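You operate a simulated robot arm through the tools that you are given. There is no shell and no other tool. Be economical: measure what you need, move in short steps, check, and stop when the job is done.

You run a simulated robot arm. Do the job below in one go: nothing can be reset, and whatever is moved stays where it is left.

Task
Put the green cover button from the drawer end of the brown table on the white pattern sheet.
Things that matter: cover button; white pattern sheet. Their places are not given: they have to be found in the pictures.

It is judged by the outcome, as a careful person would: the job done as asked, and still so three seconds after it is handed in. It fails if anything else is knocked over, pushed out of place, dropped, spilled or broken. Lids that push on must go on centred and level and be pressed home; caps that screw on are set level and turned clockwise until they are tight.

Robot
A 7-joint arm with a two-finger parallel gripper, fixed in place. Base frame: the origin is at the foot of the arm, x ahead of it, y to its left, z up. Lengths are in mm, angles in degrees, forces in N, time in s.
With the tool pointing down near the work surface it reaches from about 220 to 580 mm from the base axis. Its first joint turns from -66.0 to 66.0 degrees. Payload 2.5 kg.
The tool frame sits at the grasp point between the pads (the TCP): z along the fingers, y along the line on which they close. The tips reach 23 mm beyond it. Largest opening 94 mm; finger width 38, thickness 10; the body of the gripper, 54 by 96 mm, starts 39 mm behind the TCP.
Orientation is that of the tool frame in the base frame, as a unit quaternion [x, y, z, w]. With the fingers straight down and closing along the base's y, the tool's x points along the base's -x, its y along +y and its z along -z.

Tools
- The arm moves only by the tool step_arm. Its argument "series" is a list of rows, each a list of 7 numbers: the finger opening in m, from 0 to 0.094, then the shift along the tool's x, y, z in m, then the turn, a rotation vector about the tool's x, y, z in degrees. In form: [[gripper, x, y, z, rx, ry, rz], ...]. A call has 1 to 10 rows; each row shifts and turns the commanded pose from where the row before left it, along the tool's axes as they then stand. Each row takes 0.2 s and may step no farther than 50 mm and 8.6 degrees from the row before; otherwise, or with a gripper value out of range, the whole call is refused. A pose out of reach is approached as far as the arm can. The call stops where the force on the tool passes 40 N (or 10 N more than at its start, if that is more) or the arm is blocked; 0.2 s more then pass. The fingers move at their own pace (about 108 mm/s each) and stop on an object; they squeeze with about 37 N. The grip force told is the motor's: it shows also when the fingers shut on nothing. Time passes only in rows, and 0.2 s behind the last, so rows that do not move let the fingers close. It gives the time, the measured TCP pose, the force on the tool (base axes), the opening and the grip force at its end, in the units of the frame above (readings bear some noise), and new pictures: "show" is both (left out), scene, wrist or none.
- Cameras (640 x 400 px; columns grow to the right, rows downward): "scene" is fixed at [95.6, -397.5, 538.5]; the picture's right is [0.96, -0.29, 0.00], its down [-0.18, -0.60, -0.78] and it looks along [0.23, 0.74, -0.63] (base axes); focal length 309 px, centre (320, 200). "wrist" rides on the gripper at [-39, 0, -44] in the tool frame; the picture's right is [0.00, -1.00, 0.00], its down [0.97, 0.00, -0.24] and it looks along [0.24, 0.00, 0.97] (tool axes); focal length 218 px, centre (320, 200).
- point_at(camera, pixels): for up to 12 pixels [column, row] of the newest picture of that camera ("zoom" is the newest enlarged one), the place [x, y, z] in the base frame of the surface seen there, good to about 3 mm. It takes no simulated time.
- enlarge(camera, box): a new picture of the part [left, top, right, bottom] of that camera's present view, enlarged. It takes no simulated time.
- hand_in(): hands the job in; it is judged then, once.

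Keep the steps short. Do not move on a guess: measure, check each grasp and each placing, and mend mistakes. In all there are 60 turns and 120 pictures (those below and enlarged ones count). Leave the gripper open and the arm clear of the work at the hand-in unless told otherwise, and finish with a single line.

The tools are called as name(argument=value, ...) on one line, values as JSON. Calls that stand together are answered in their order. step_arm: Moves the arm, as the interface text tells. Its arguments: {"type":"object","properties":{"series":{"type":"array"},"show":{"type":"string","enum":["both","scene","wrist","none"]}},"required":["series"]} The other tools are called the same way: point_at (camera, pixels) gives the place of the surface under pixels of a picture; enlarge (camera, box) takes an enlarged picture of a part of a camera's view; hand_in () hands the job in.

At the start:

```text
time: 0.0
ee_pos: [352.6, 236.8, 248.0]
tcp_rot: [0.0, 1.0, 0.0, 0.0]
wrist_force: [0.3, 0.1, 0.4]
width: 94.0
grasp_force: 0.1
```

scene: 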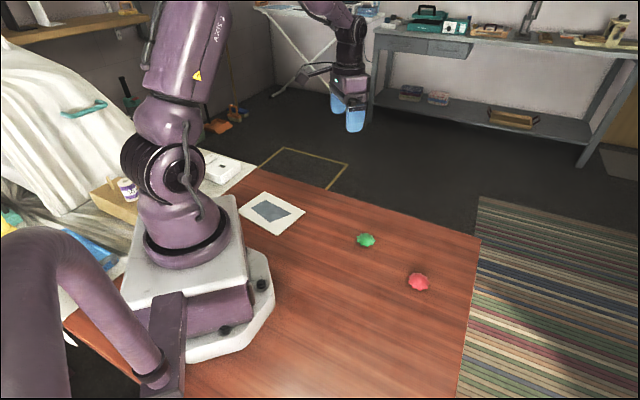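
wrist: 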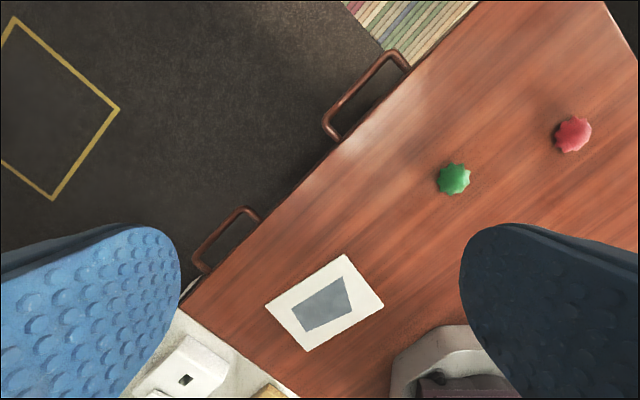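

I see a green button in the scene at (366,240), a red one at (419,282), and the white sheet at (272,213). I'll enlarge both views and measure these points.

enlarge(camera="wrist", box=[240, 80, 640, 380])

point_at(camera="wrist", pixels=[[453, 179], [437, 179], [470, 179], [453, 164], [453, 194], [573, 134], [345, 255], [265, 303], [306, 351], [383, 305], [420, 230], [324, 303]])

enlarge(camera="scene", box=[220, 160, 480, 320])

point_at(camera="scene", pixels=[[366, 240], [366, 236], [419, 282], [272, 213], [340, 250], [240, 212], [265, 193], [305, 212], [276, 235]])

```text
1.33 times, centred on (440, 230) of wrist
```

zoom: 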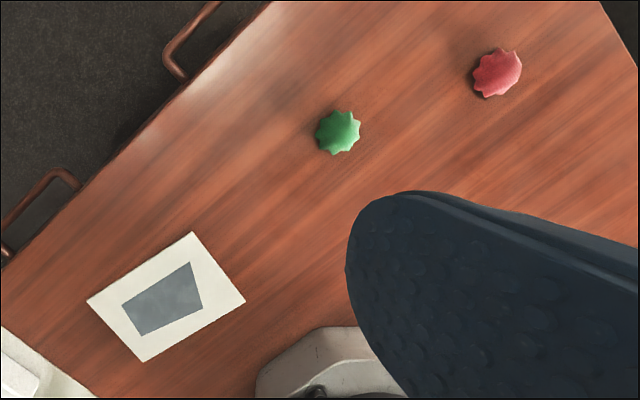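

```text
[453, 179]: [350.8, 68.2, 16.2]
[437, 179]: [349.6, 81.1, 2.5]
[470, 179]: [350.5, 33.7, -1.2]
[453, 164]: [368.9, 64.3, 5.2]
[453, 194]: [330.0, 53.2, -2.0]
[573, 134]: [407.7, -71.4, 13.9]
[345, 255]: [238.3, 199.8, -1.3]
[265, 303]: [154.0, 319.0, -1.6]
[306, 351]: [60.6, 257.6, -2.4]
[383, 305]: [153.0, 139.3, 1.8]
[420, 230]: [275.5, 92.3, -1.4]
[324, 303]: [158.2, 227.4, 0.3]
```

```text
2.46 times, centred on (350, 240) of scene
```

zoom: 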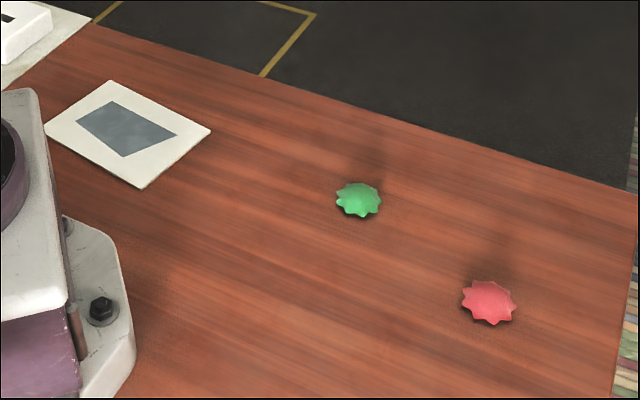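

```text
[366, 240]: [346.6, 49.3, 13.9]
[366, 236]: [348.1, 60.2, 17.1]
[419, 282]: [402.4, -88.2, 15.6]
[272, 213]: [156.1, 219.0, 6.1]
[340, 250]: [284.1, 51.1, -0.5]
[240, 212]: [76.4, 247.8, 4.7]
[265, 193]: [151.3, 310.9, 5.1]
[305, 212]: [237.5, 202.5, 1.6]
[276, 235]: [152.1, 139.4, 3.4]
```

The green button is at about (349, 56), with its top near z=17. The sheet corners put its centre at about (154, 228). I'll move above the button at z≈150 to measure it better.

step_arm(series=[[0.094, 0, -0.045, 0.025, 0, 0, 0], [0.094, 0, -0.045, 0.025, 0, 0, 0], [0.094, 0, -0.045, 0.025, 0, 0, 0], [0.094, 0.003, -0.045, 0.025, 0, 0, 0], [0.094, 0, 0, 0, 0, 0, 0]])

```text
refused: row 1 steps farther than a row can; nothing moved
```

That step is 51 mm, over the limit, so I'll use smaller steps.

step_arm(series=[[0.094, 0, -0.036, 0.02, 0, 0, 0], [0.094, 0, -0.036, 0.02, 0, 0, 0], [0.094, 0, -0.036, 0.02, 0, 0, 0], [0.094, 0, -0.036, 0.02, 0, 0, 0], [0.094, 0.003, -0.036, 0.02, 0, 0, 0], [0.094, 0, 0, 0, 0, 0, 0]])

```text
time: 1.4
ee_pos: [350.1, 55.2, 146.5]
tcp_rot: [0.0, 1.0, 0.0, 0.0]
wrist_force: [0.1, 0.5, -0.5]
width: 93.9
grasp_force: 0.1
```

scene: 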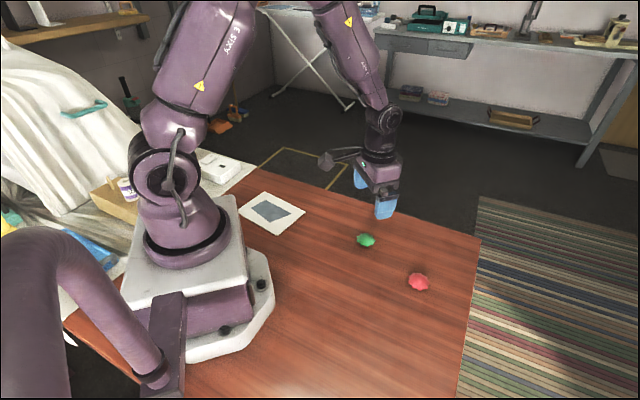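
wrist: 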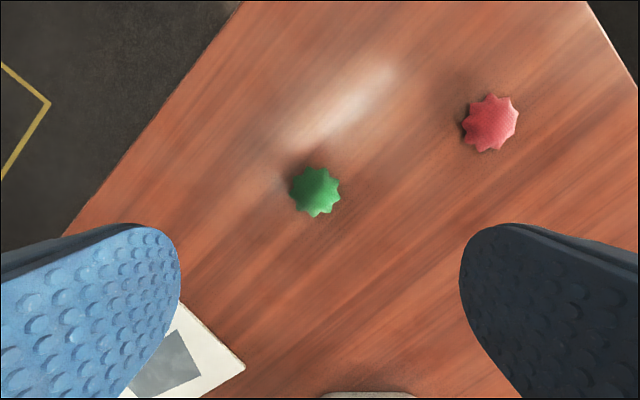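

The button is now at (315,191) in the wrist view. I'll enlarge it and measure its shape.

enlarge(camera="wrist", box=[267, 158, 363, 218])

point_at(camera="wrist", pixels=[[315, 191], [293, 193], [337, 190], [316, 169], [316, 213], [300, 176], [332, 206], [360, 190], [300, 207], [330, 176]])

```text
6.67 times, centred on (315, 188) of wrist
```

zoom: 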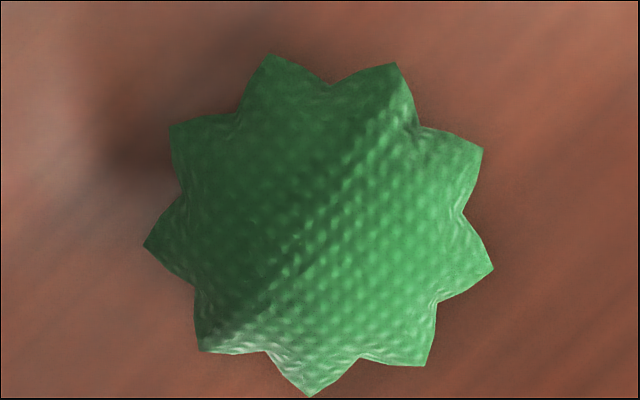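

```text
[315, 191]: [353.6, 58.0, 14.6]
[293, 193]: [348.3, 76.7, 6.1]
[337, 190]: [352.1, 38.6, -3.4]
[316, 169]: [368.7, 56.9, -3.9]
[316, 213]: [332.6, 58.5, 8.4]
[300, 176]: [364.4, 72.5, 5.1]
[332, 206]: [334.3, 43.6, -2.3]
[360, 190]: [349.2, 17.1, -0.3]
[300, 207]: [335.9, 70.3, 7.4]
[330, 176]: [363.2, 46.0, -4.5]
```

I'll check the button's side profile in the scene view to choose the grip height.

enlarge(camera="scene", box=[342, 225, 390, 255])

```text
13.33 times, centred on (366, 240) of scene
```

zoom: 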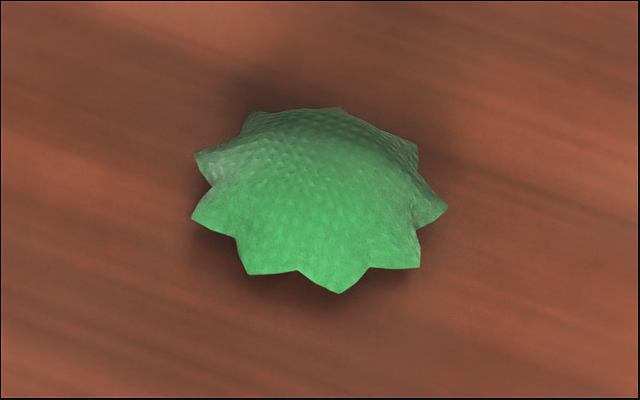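

The button is a 9-pointed dome centred at about (351.5, 59), with its rim at z≈6-8. One point faces +y and a pair faces -y, about 6° off the closing line. I'll turn -6°, centre on it, and descend to z≈60.

step_arm(series=[[0.094, -0.0014, 0.0038, 0, 0, 0, 0], [0.094, 0, 0, 0.03, 0, 0, -6], [0.094, 0, 0, 0.03, 0, 0, 0], [0.094, 0, 0, 0.026, 0, 0, 0], [0.094, 0, 0, 0, 0, 0, 0]])

```text
time: 2.6
ee_pos: [351.8, 60.7, 62.6]
tcp_rot: [-0.052, 0.999, -0.001, 0.0]
wrist_force: [-0.5, -0.3, 0.2]
width: 93.8
grasp_force: 0.2
```

scene: 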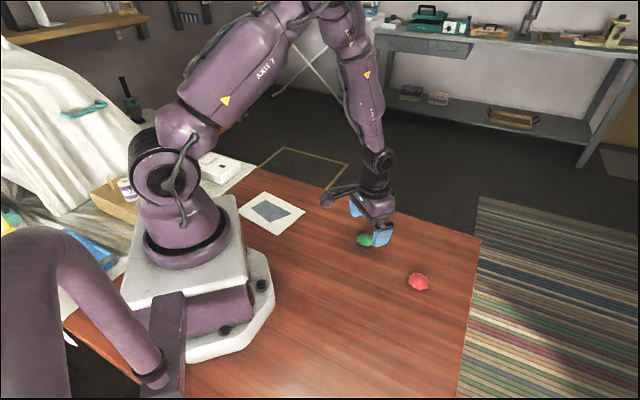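
wrist: 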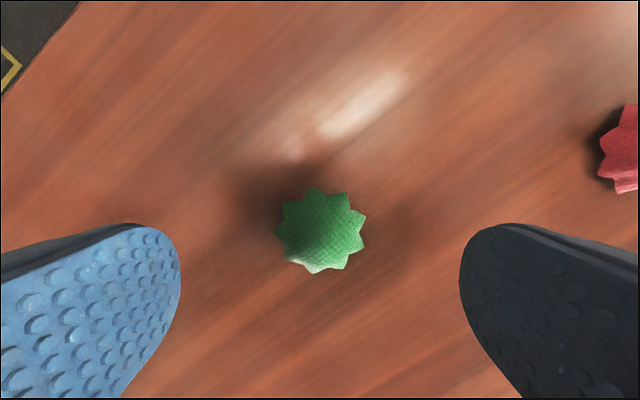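

The button is centred at (320,230), which works out to within 1 mm of the TCP. I'll descend 36 mm so the tips are at about z=3.5.

step_arm(series=[[0.094, 0, 0, 0.018, 0, 0, 0], [0.094, 0, 0, 0.012, 0, 0, 0], [0.094, 0, 0, 0.006, 0, 0, 0], [0.094, 0, 0, 0, 0, 0, 0]])

```text
time: 3.6
ee_pos: [352.3, 60.4, 25.4]
tcp_rot: [-0.053, 0.999, 0.0, 0.0]
wrist_force: [-0.5, -1.0, 0.6]
width: 94.0
grasp_force: 0.0
```

scene: 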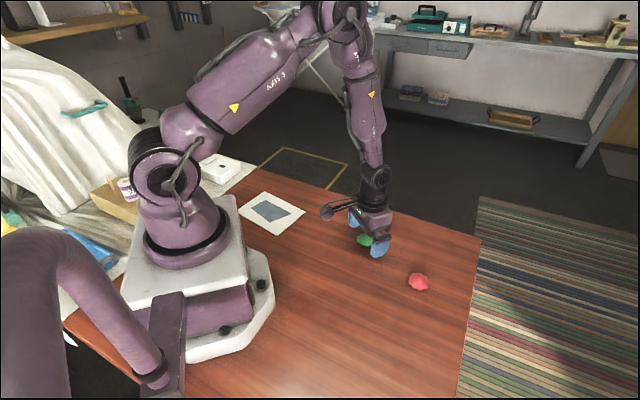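
wrist: 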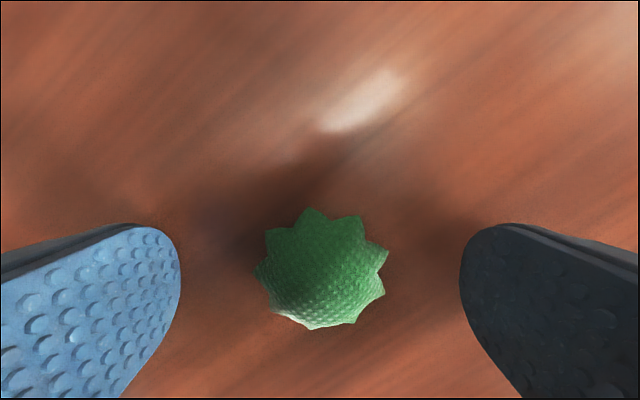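

The tips straddle the button without touching it. I'll close gradually.

step_arm(series=[[0.06, 0, 0, 0, 0, 0, 0], [0.045, 0, 0, 0, 0, 0, 0], [0.038, 0, 0, 0, 0, 0, 0], [0.034, 0, 0, 0, 0, 0, 0], [0.034, 0, 0, 0, 0, 0, 0]])

```text
time: 4.8
ee_pos: [352.7, 61.1, 25.9]
tcp_rot: [-0.052, 0.999, 0.0, 0.0]
wrist_force: [-0.8, 0.1, -0.5]
width: 34.0
grasp_force: 0.1
```

scene: 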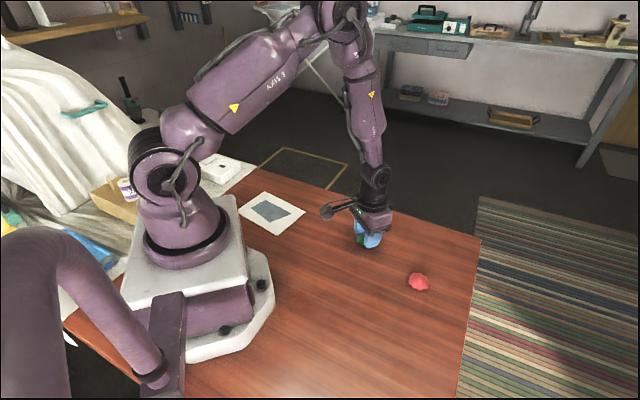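
wrist: 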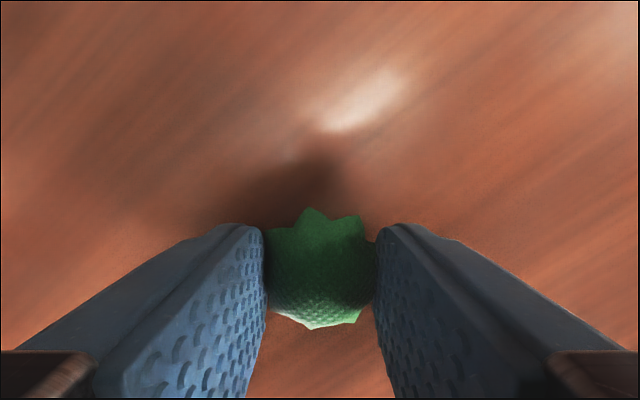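

There's no grip force yet at 34 mm, so I'll keep closing.

step_arm(series=[[0.03, 0, 0, 0, 0, 0, 0], [0.026, 0, 0, 0, 0, 0, 0], [0.02, 0, 0, 0, 0, 0, 0], [0.02, 0, 0, 0, 0, 0, 0]], show="wrist")

```text
time: 5.8
ee_pos: [351.5, 60.7, 25.9]
tcp_rot: [-0.053, 0.999, 0.001, 0.0]
wrist_force: [-0.2, 0.1, 0.8]
width: 27.7
grasp_force: 36.8
```

wrist: 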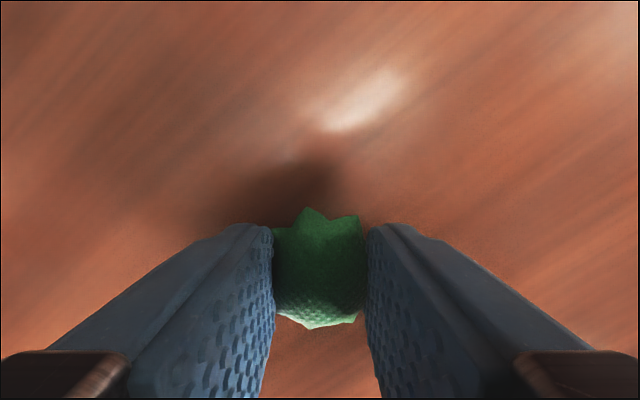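

The fingers stopped on the button at 27.7 mm with 37 N. I'll lift 60 mm and check.

step_arm(series=[[0.02, 0, 0, -0.01, 0, 0, 0], [0.02, 0, 0, -0.025, 0, 0, 0], [0.02, 0, 0, -0.025, 0, 0, 0], [0.02, 0, 0, 0, 0, 0, 0]])

```text
time: 6.8
ee_pos: [352.4, 61.2, 85.5]
tcp_rot: [-0.052, 0.999, 0.0, -0.001]
wrist_force: [-0.3, -0.4, 0.3]
width: 27.5
grasp_force: 36.8
```

scene: 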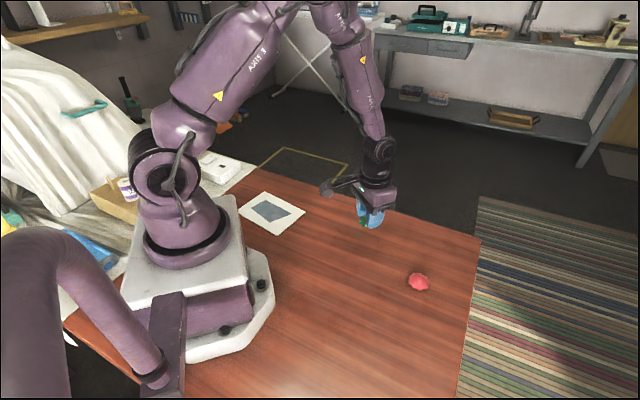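
wrist: 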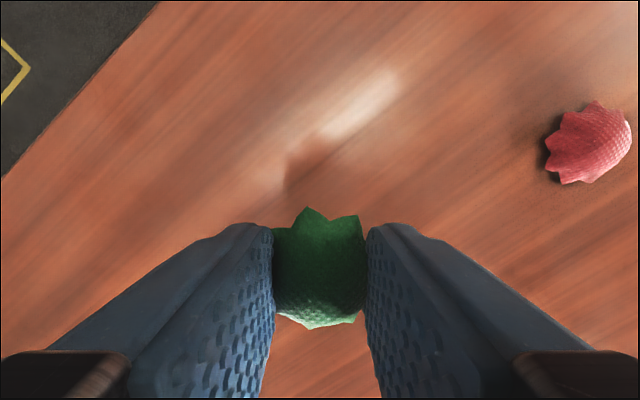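

The button is held and level. I'll carry it at z≈110 towards the sheet centre (157, 226): +176.8 mm along tool x and +184.4 mm along tool y.

step_arm(series=[[0.02, 0, 0, -0.025, 0, 0, 0], [0.02, 0.0221, 0.02305, 0, 0, 0, 0], [0.02, 0.0221, 0.02305, 0, 0, 0, 0], [0.02, 0.0221, 0.02305, 0, 0, 0, 0], [0.02, 0.0221, 0.02305, 0, 0, 0, 0], [0.02, 0.0221, 0.02305, 0, 0, 0, 0], [0.02, 0.0221, 0.02305, 0, 0, 0, 0], [0.02, 0, 0, 0, 0, 0, 0]])

```text
time: 8.6
ee_pos: [205.9, 186.3, 111.5]
tcp_rot: [-0.052, 0.999, 0.0, 0.0]
wrist_force: [0.9, 0.3, -0.3]
width: 28.0
grasp_force: 36.8
```

scene: 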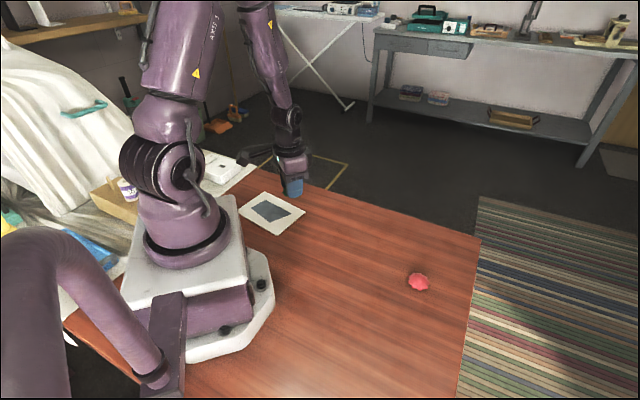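
wrist: 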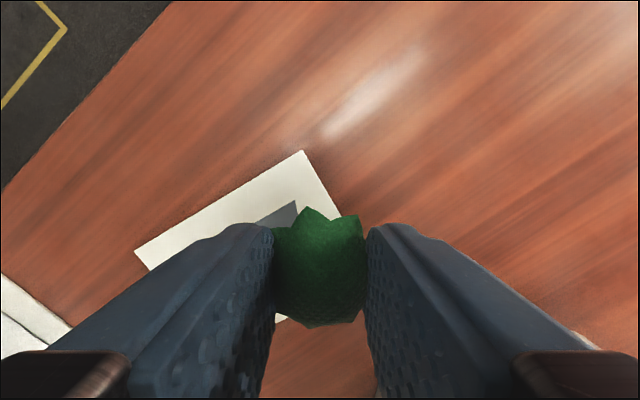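

Still held. I'll do the remaining shift, then check clearance to the objects nearby.

step_arm(series=[[0.02, 0.0221, 0.0221, 0, 0, 0, 0], [0.02, 0.0221, 0.0221, 0, 0, 0, 0], [0.02, 0, 0, 0, 0, 0, 0], [0.02, 0, 0, 0, 0, 0, 0]])

point_at(camera="scene", pixels=[[305, 212], [276, 235], [240, 212], [225, 178], [217, 168], [240, 170], [260, 200], [250, 220]])

```text
time: 9.6
ee_pos: [157.7, 223.6, 111.0]
tcp_rot: [-0.052, 0.999, 0.0, 0.0]
wrist_force: [0.2, -0.3, -0.8]
width: 27.8
grasp_force: 37.3
```

scene: 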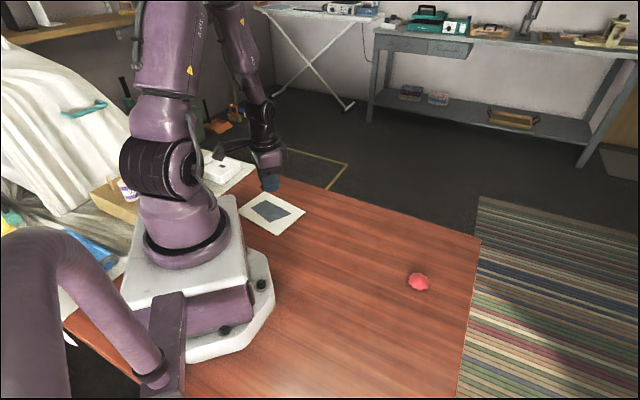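
wrist: 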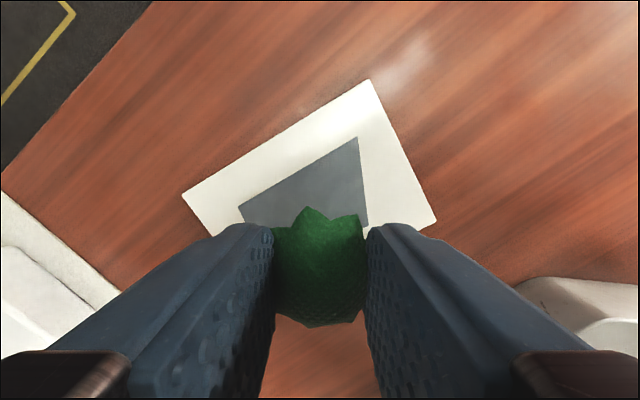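

```text
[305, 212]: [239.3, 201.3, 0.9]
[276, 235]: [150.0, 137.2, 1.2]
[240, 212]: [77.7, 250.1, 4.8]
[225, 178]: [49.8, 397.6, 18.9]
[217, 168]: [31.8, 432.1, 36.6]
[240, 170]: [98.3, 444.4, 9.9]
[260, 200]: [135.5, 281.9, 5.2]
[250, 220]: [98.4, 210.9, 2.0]
```

Reprojecting the sheet corners gives a refined centre of about (151.5, 229). Nothing is in the fingers' way. I'll shift slightly and descend to z≈36.

step_arm(series=[[0.02, 0.0054, 0.0056, 0, 0, 0, 0], [0.02, 0, 0, 0.025, 0, 0, 0], [0.02, 0, 0, 0.025, 0, 0, 0], [0.02, 0, 0, 0.025, 0, 0, 0], [0.02, 0, 0, 0, 0, 0, 0]])

```text
time: 10.8
ee_pos: [151.7, 228.8, 36.2]
tcp_rot: [-0.053, 0.999, 0.0, 0.0]
wrist_force: [-0.2, -1.2, -0.5]
width: 27.8
grasp_force: 37.0
```

scene: 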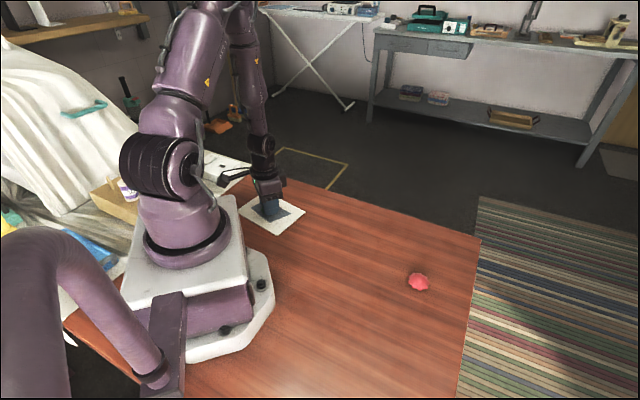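
wrist: 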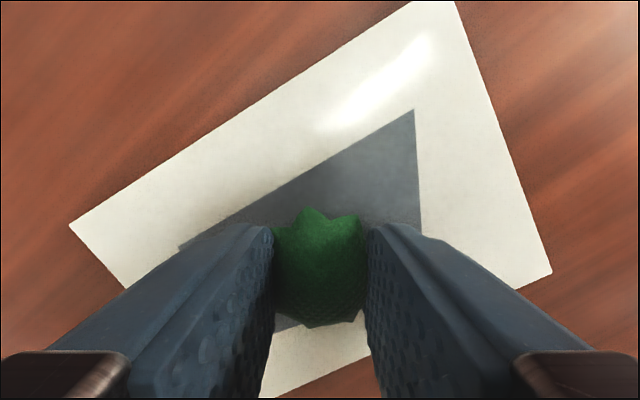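

I'm at z=36 with no contact yet. I'll lower in small steps, watching the force.

step_arm(series=[[0.02, 0, 0, 0.004, 0, 0, 0], [0.02, 0, 0, 0.002, 0, 0, 0], [0.02, 0, 0, 0, 0, 0, 0]], show="none")

step_arm(series=[[0.02, 0, 0, 0.0015, 0, 0, 0], [0.02, 0, 0, 0, 0, 0, 0]], show="wrist")

```text
time: 11.6
ee_pos: [151.5, 228.5, 30.8]
tcp_rot: [-0.053, 0.999, 0.0, 0.0]
wrist_force: [-0.2, -0.7, 2.3]
width: 27.9
grasp_force: 36.5
```

```text
time: 12.2
ee_pos: [151.5, 228.8, 29.7]
tcp_rot: [-0.052, 0.999, 0.001, 0.001]
wrist_force: [-0.3, -0.8, 25.2]
width: 27.8
grasp_force: 37.8
```

wrist: 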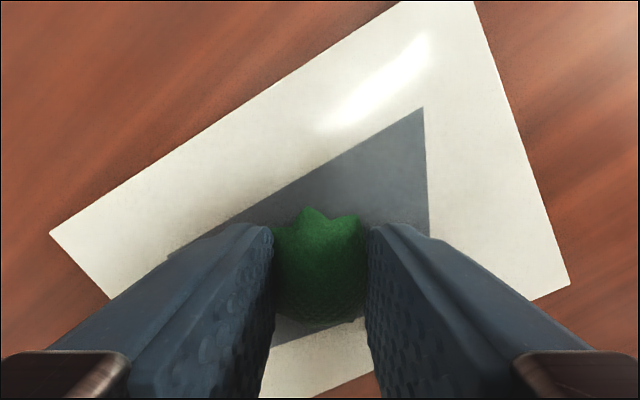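

The button is pressing on the sheet with 25 N at z≈29.7. I'll back off 1.3 mm to ease the push, then open slowly to 60 mm.

step_arm(series=[[0.02, 0, 0, -0.0013, 0, 0, 0], [0.028, 0, 0, 0, 0, 0, 0], [0.034, 0, 0, 0, 0, 0, 0], [0.045, 0, 0, 0, 0, 0, 0], [0.06, 0, 0, 0, 0, 0, 0], [0.06, 0, 0, 0, 0, 0, 0]])

```text
time: 13.6
ee_pos: [149.8, 229.7, 30.7]
tcp_rot: [-0.052, 0.999, 0.001, -0.001]
wrist_force: [-0.1, -0.5, 2.0]
width: 59.9
grasp_force: 0.1
```

scene: 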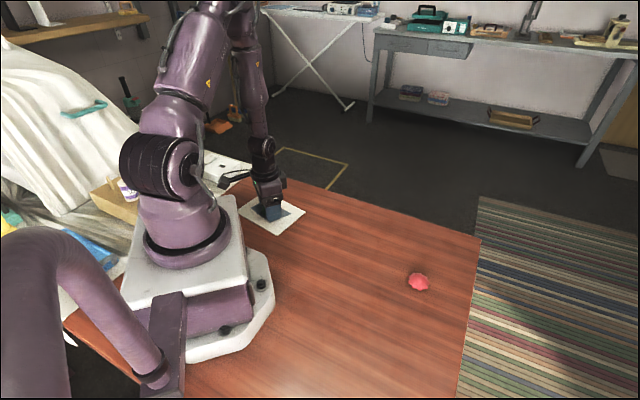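
wrist: 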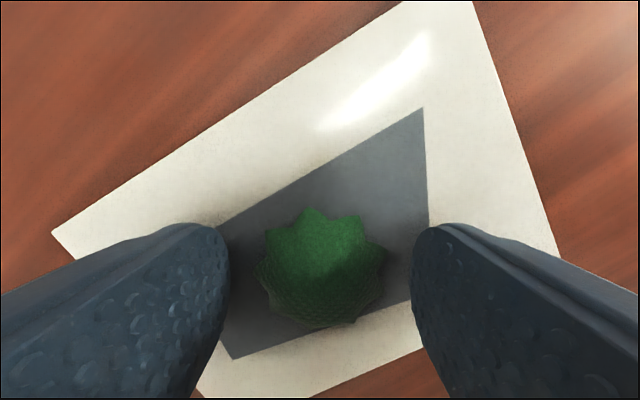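

The button sits free on the sheet. I'll raise the arm straight up, then back it away to the right.

step_arm(series=[[0.06, 0, 0, -0.015, 0, 0, 0], [0.06, 0, 0, -0.03, 0, 0, 0], [0.09, 0, 0, -0.045, 0, 0, 0], [0.09, 0, 0, -0.045, 0, 0, 0], [0.09, -0.04, 0, 0, 0, 0, 0], [0.09, -0.045, 0, 0, 0, 0, 0], [0.09, -0.045, 0, 0, 0, 0, 0], [0.09, 0, 0, 0, 0, 0, 0]])

enlarge(camera="scene", box=[220, 170, 324, 235])

```text
time: 15.4
ee_pos: [281.6, 243.9, 165.7]
tcp_rot: [-0.053, 0.999, 0.0, -0.001]
wrist_force: [-0.1, 0.8, -1.1]
width: 90.2
grasp_force: 0.0
```

scene: 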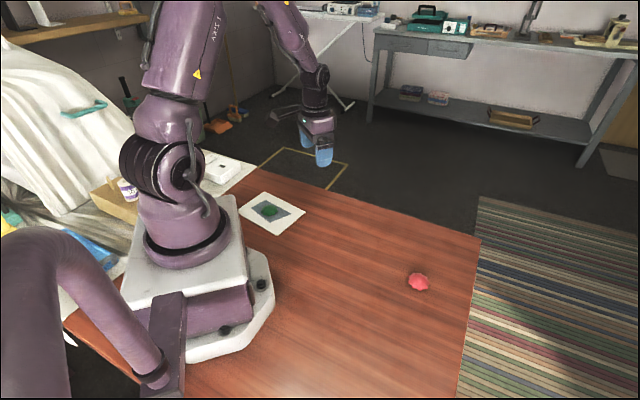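
wrist: 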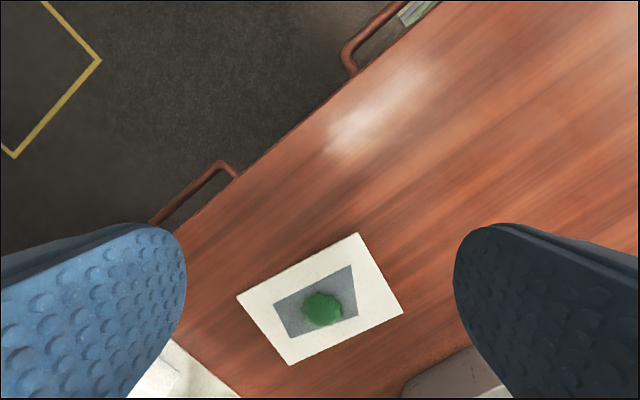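

```text
6.15 times, centred on (272, 202) of scene
```

zoom: 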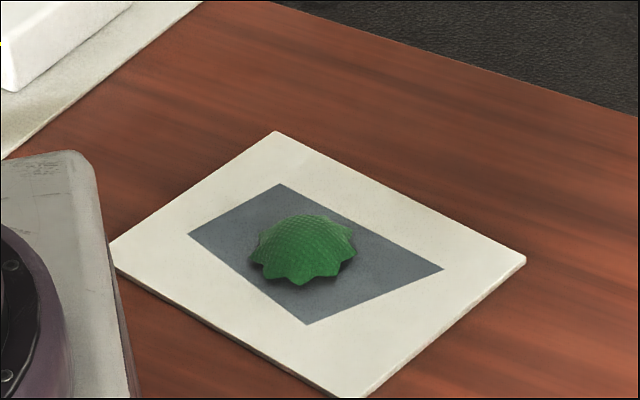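

The button rests level in the middle of the sheet. The sheet and the red button haven't moved, and the arm is clear with the gripper open. I'll hand it in.

hand_in()

```text
The job is handed in.
```

The green cover button is on the white pattern sheet, level and near its centre; nothing else was moved, and the arm is clear with the gripper open.
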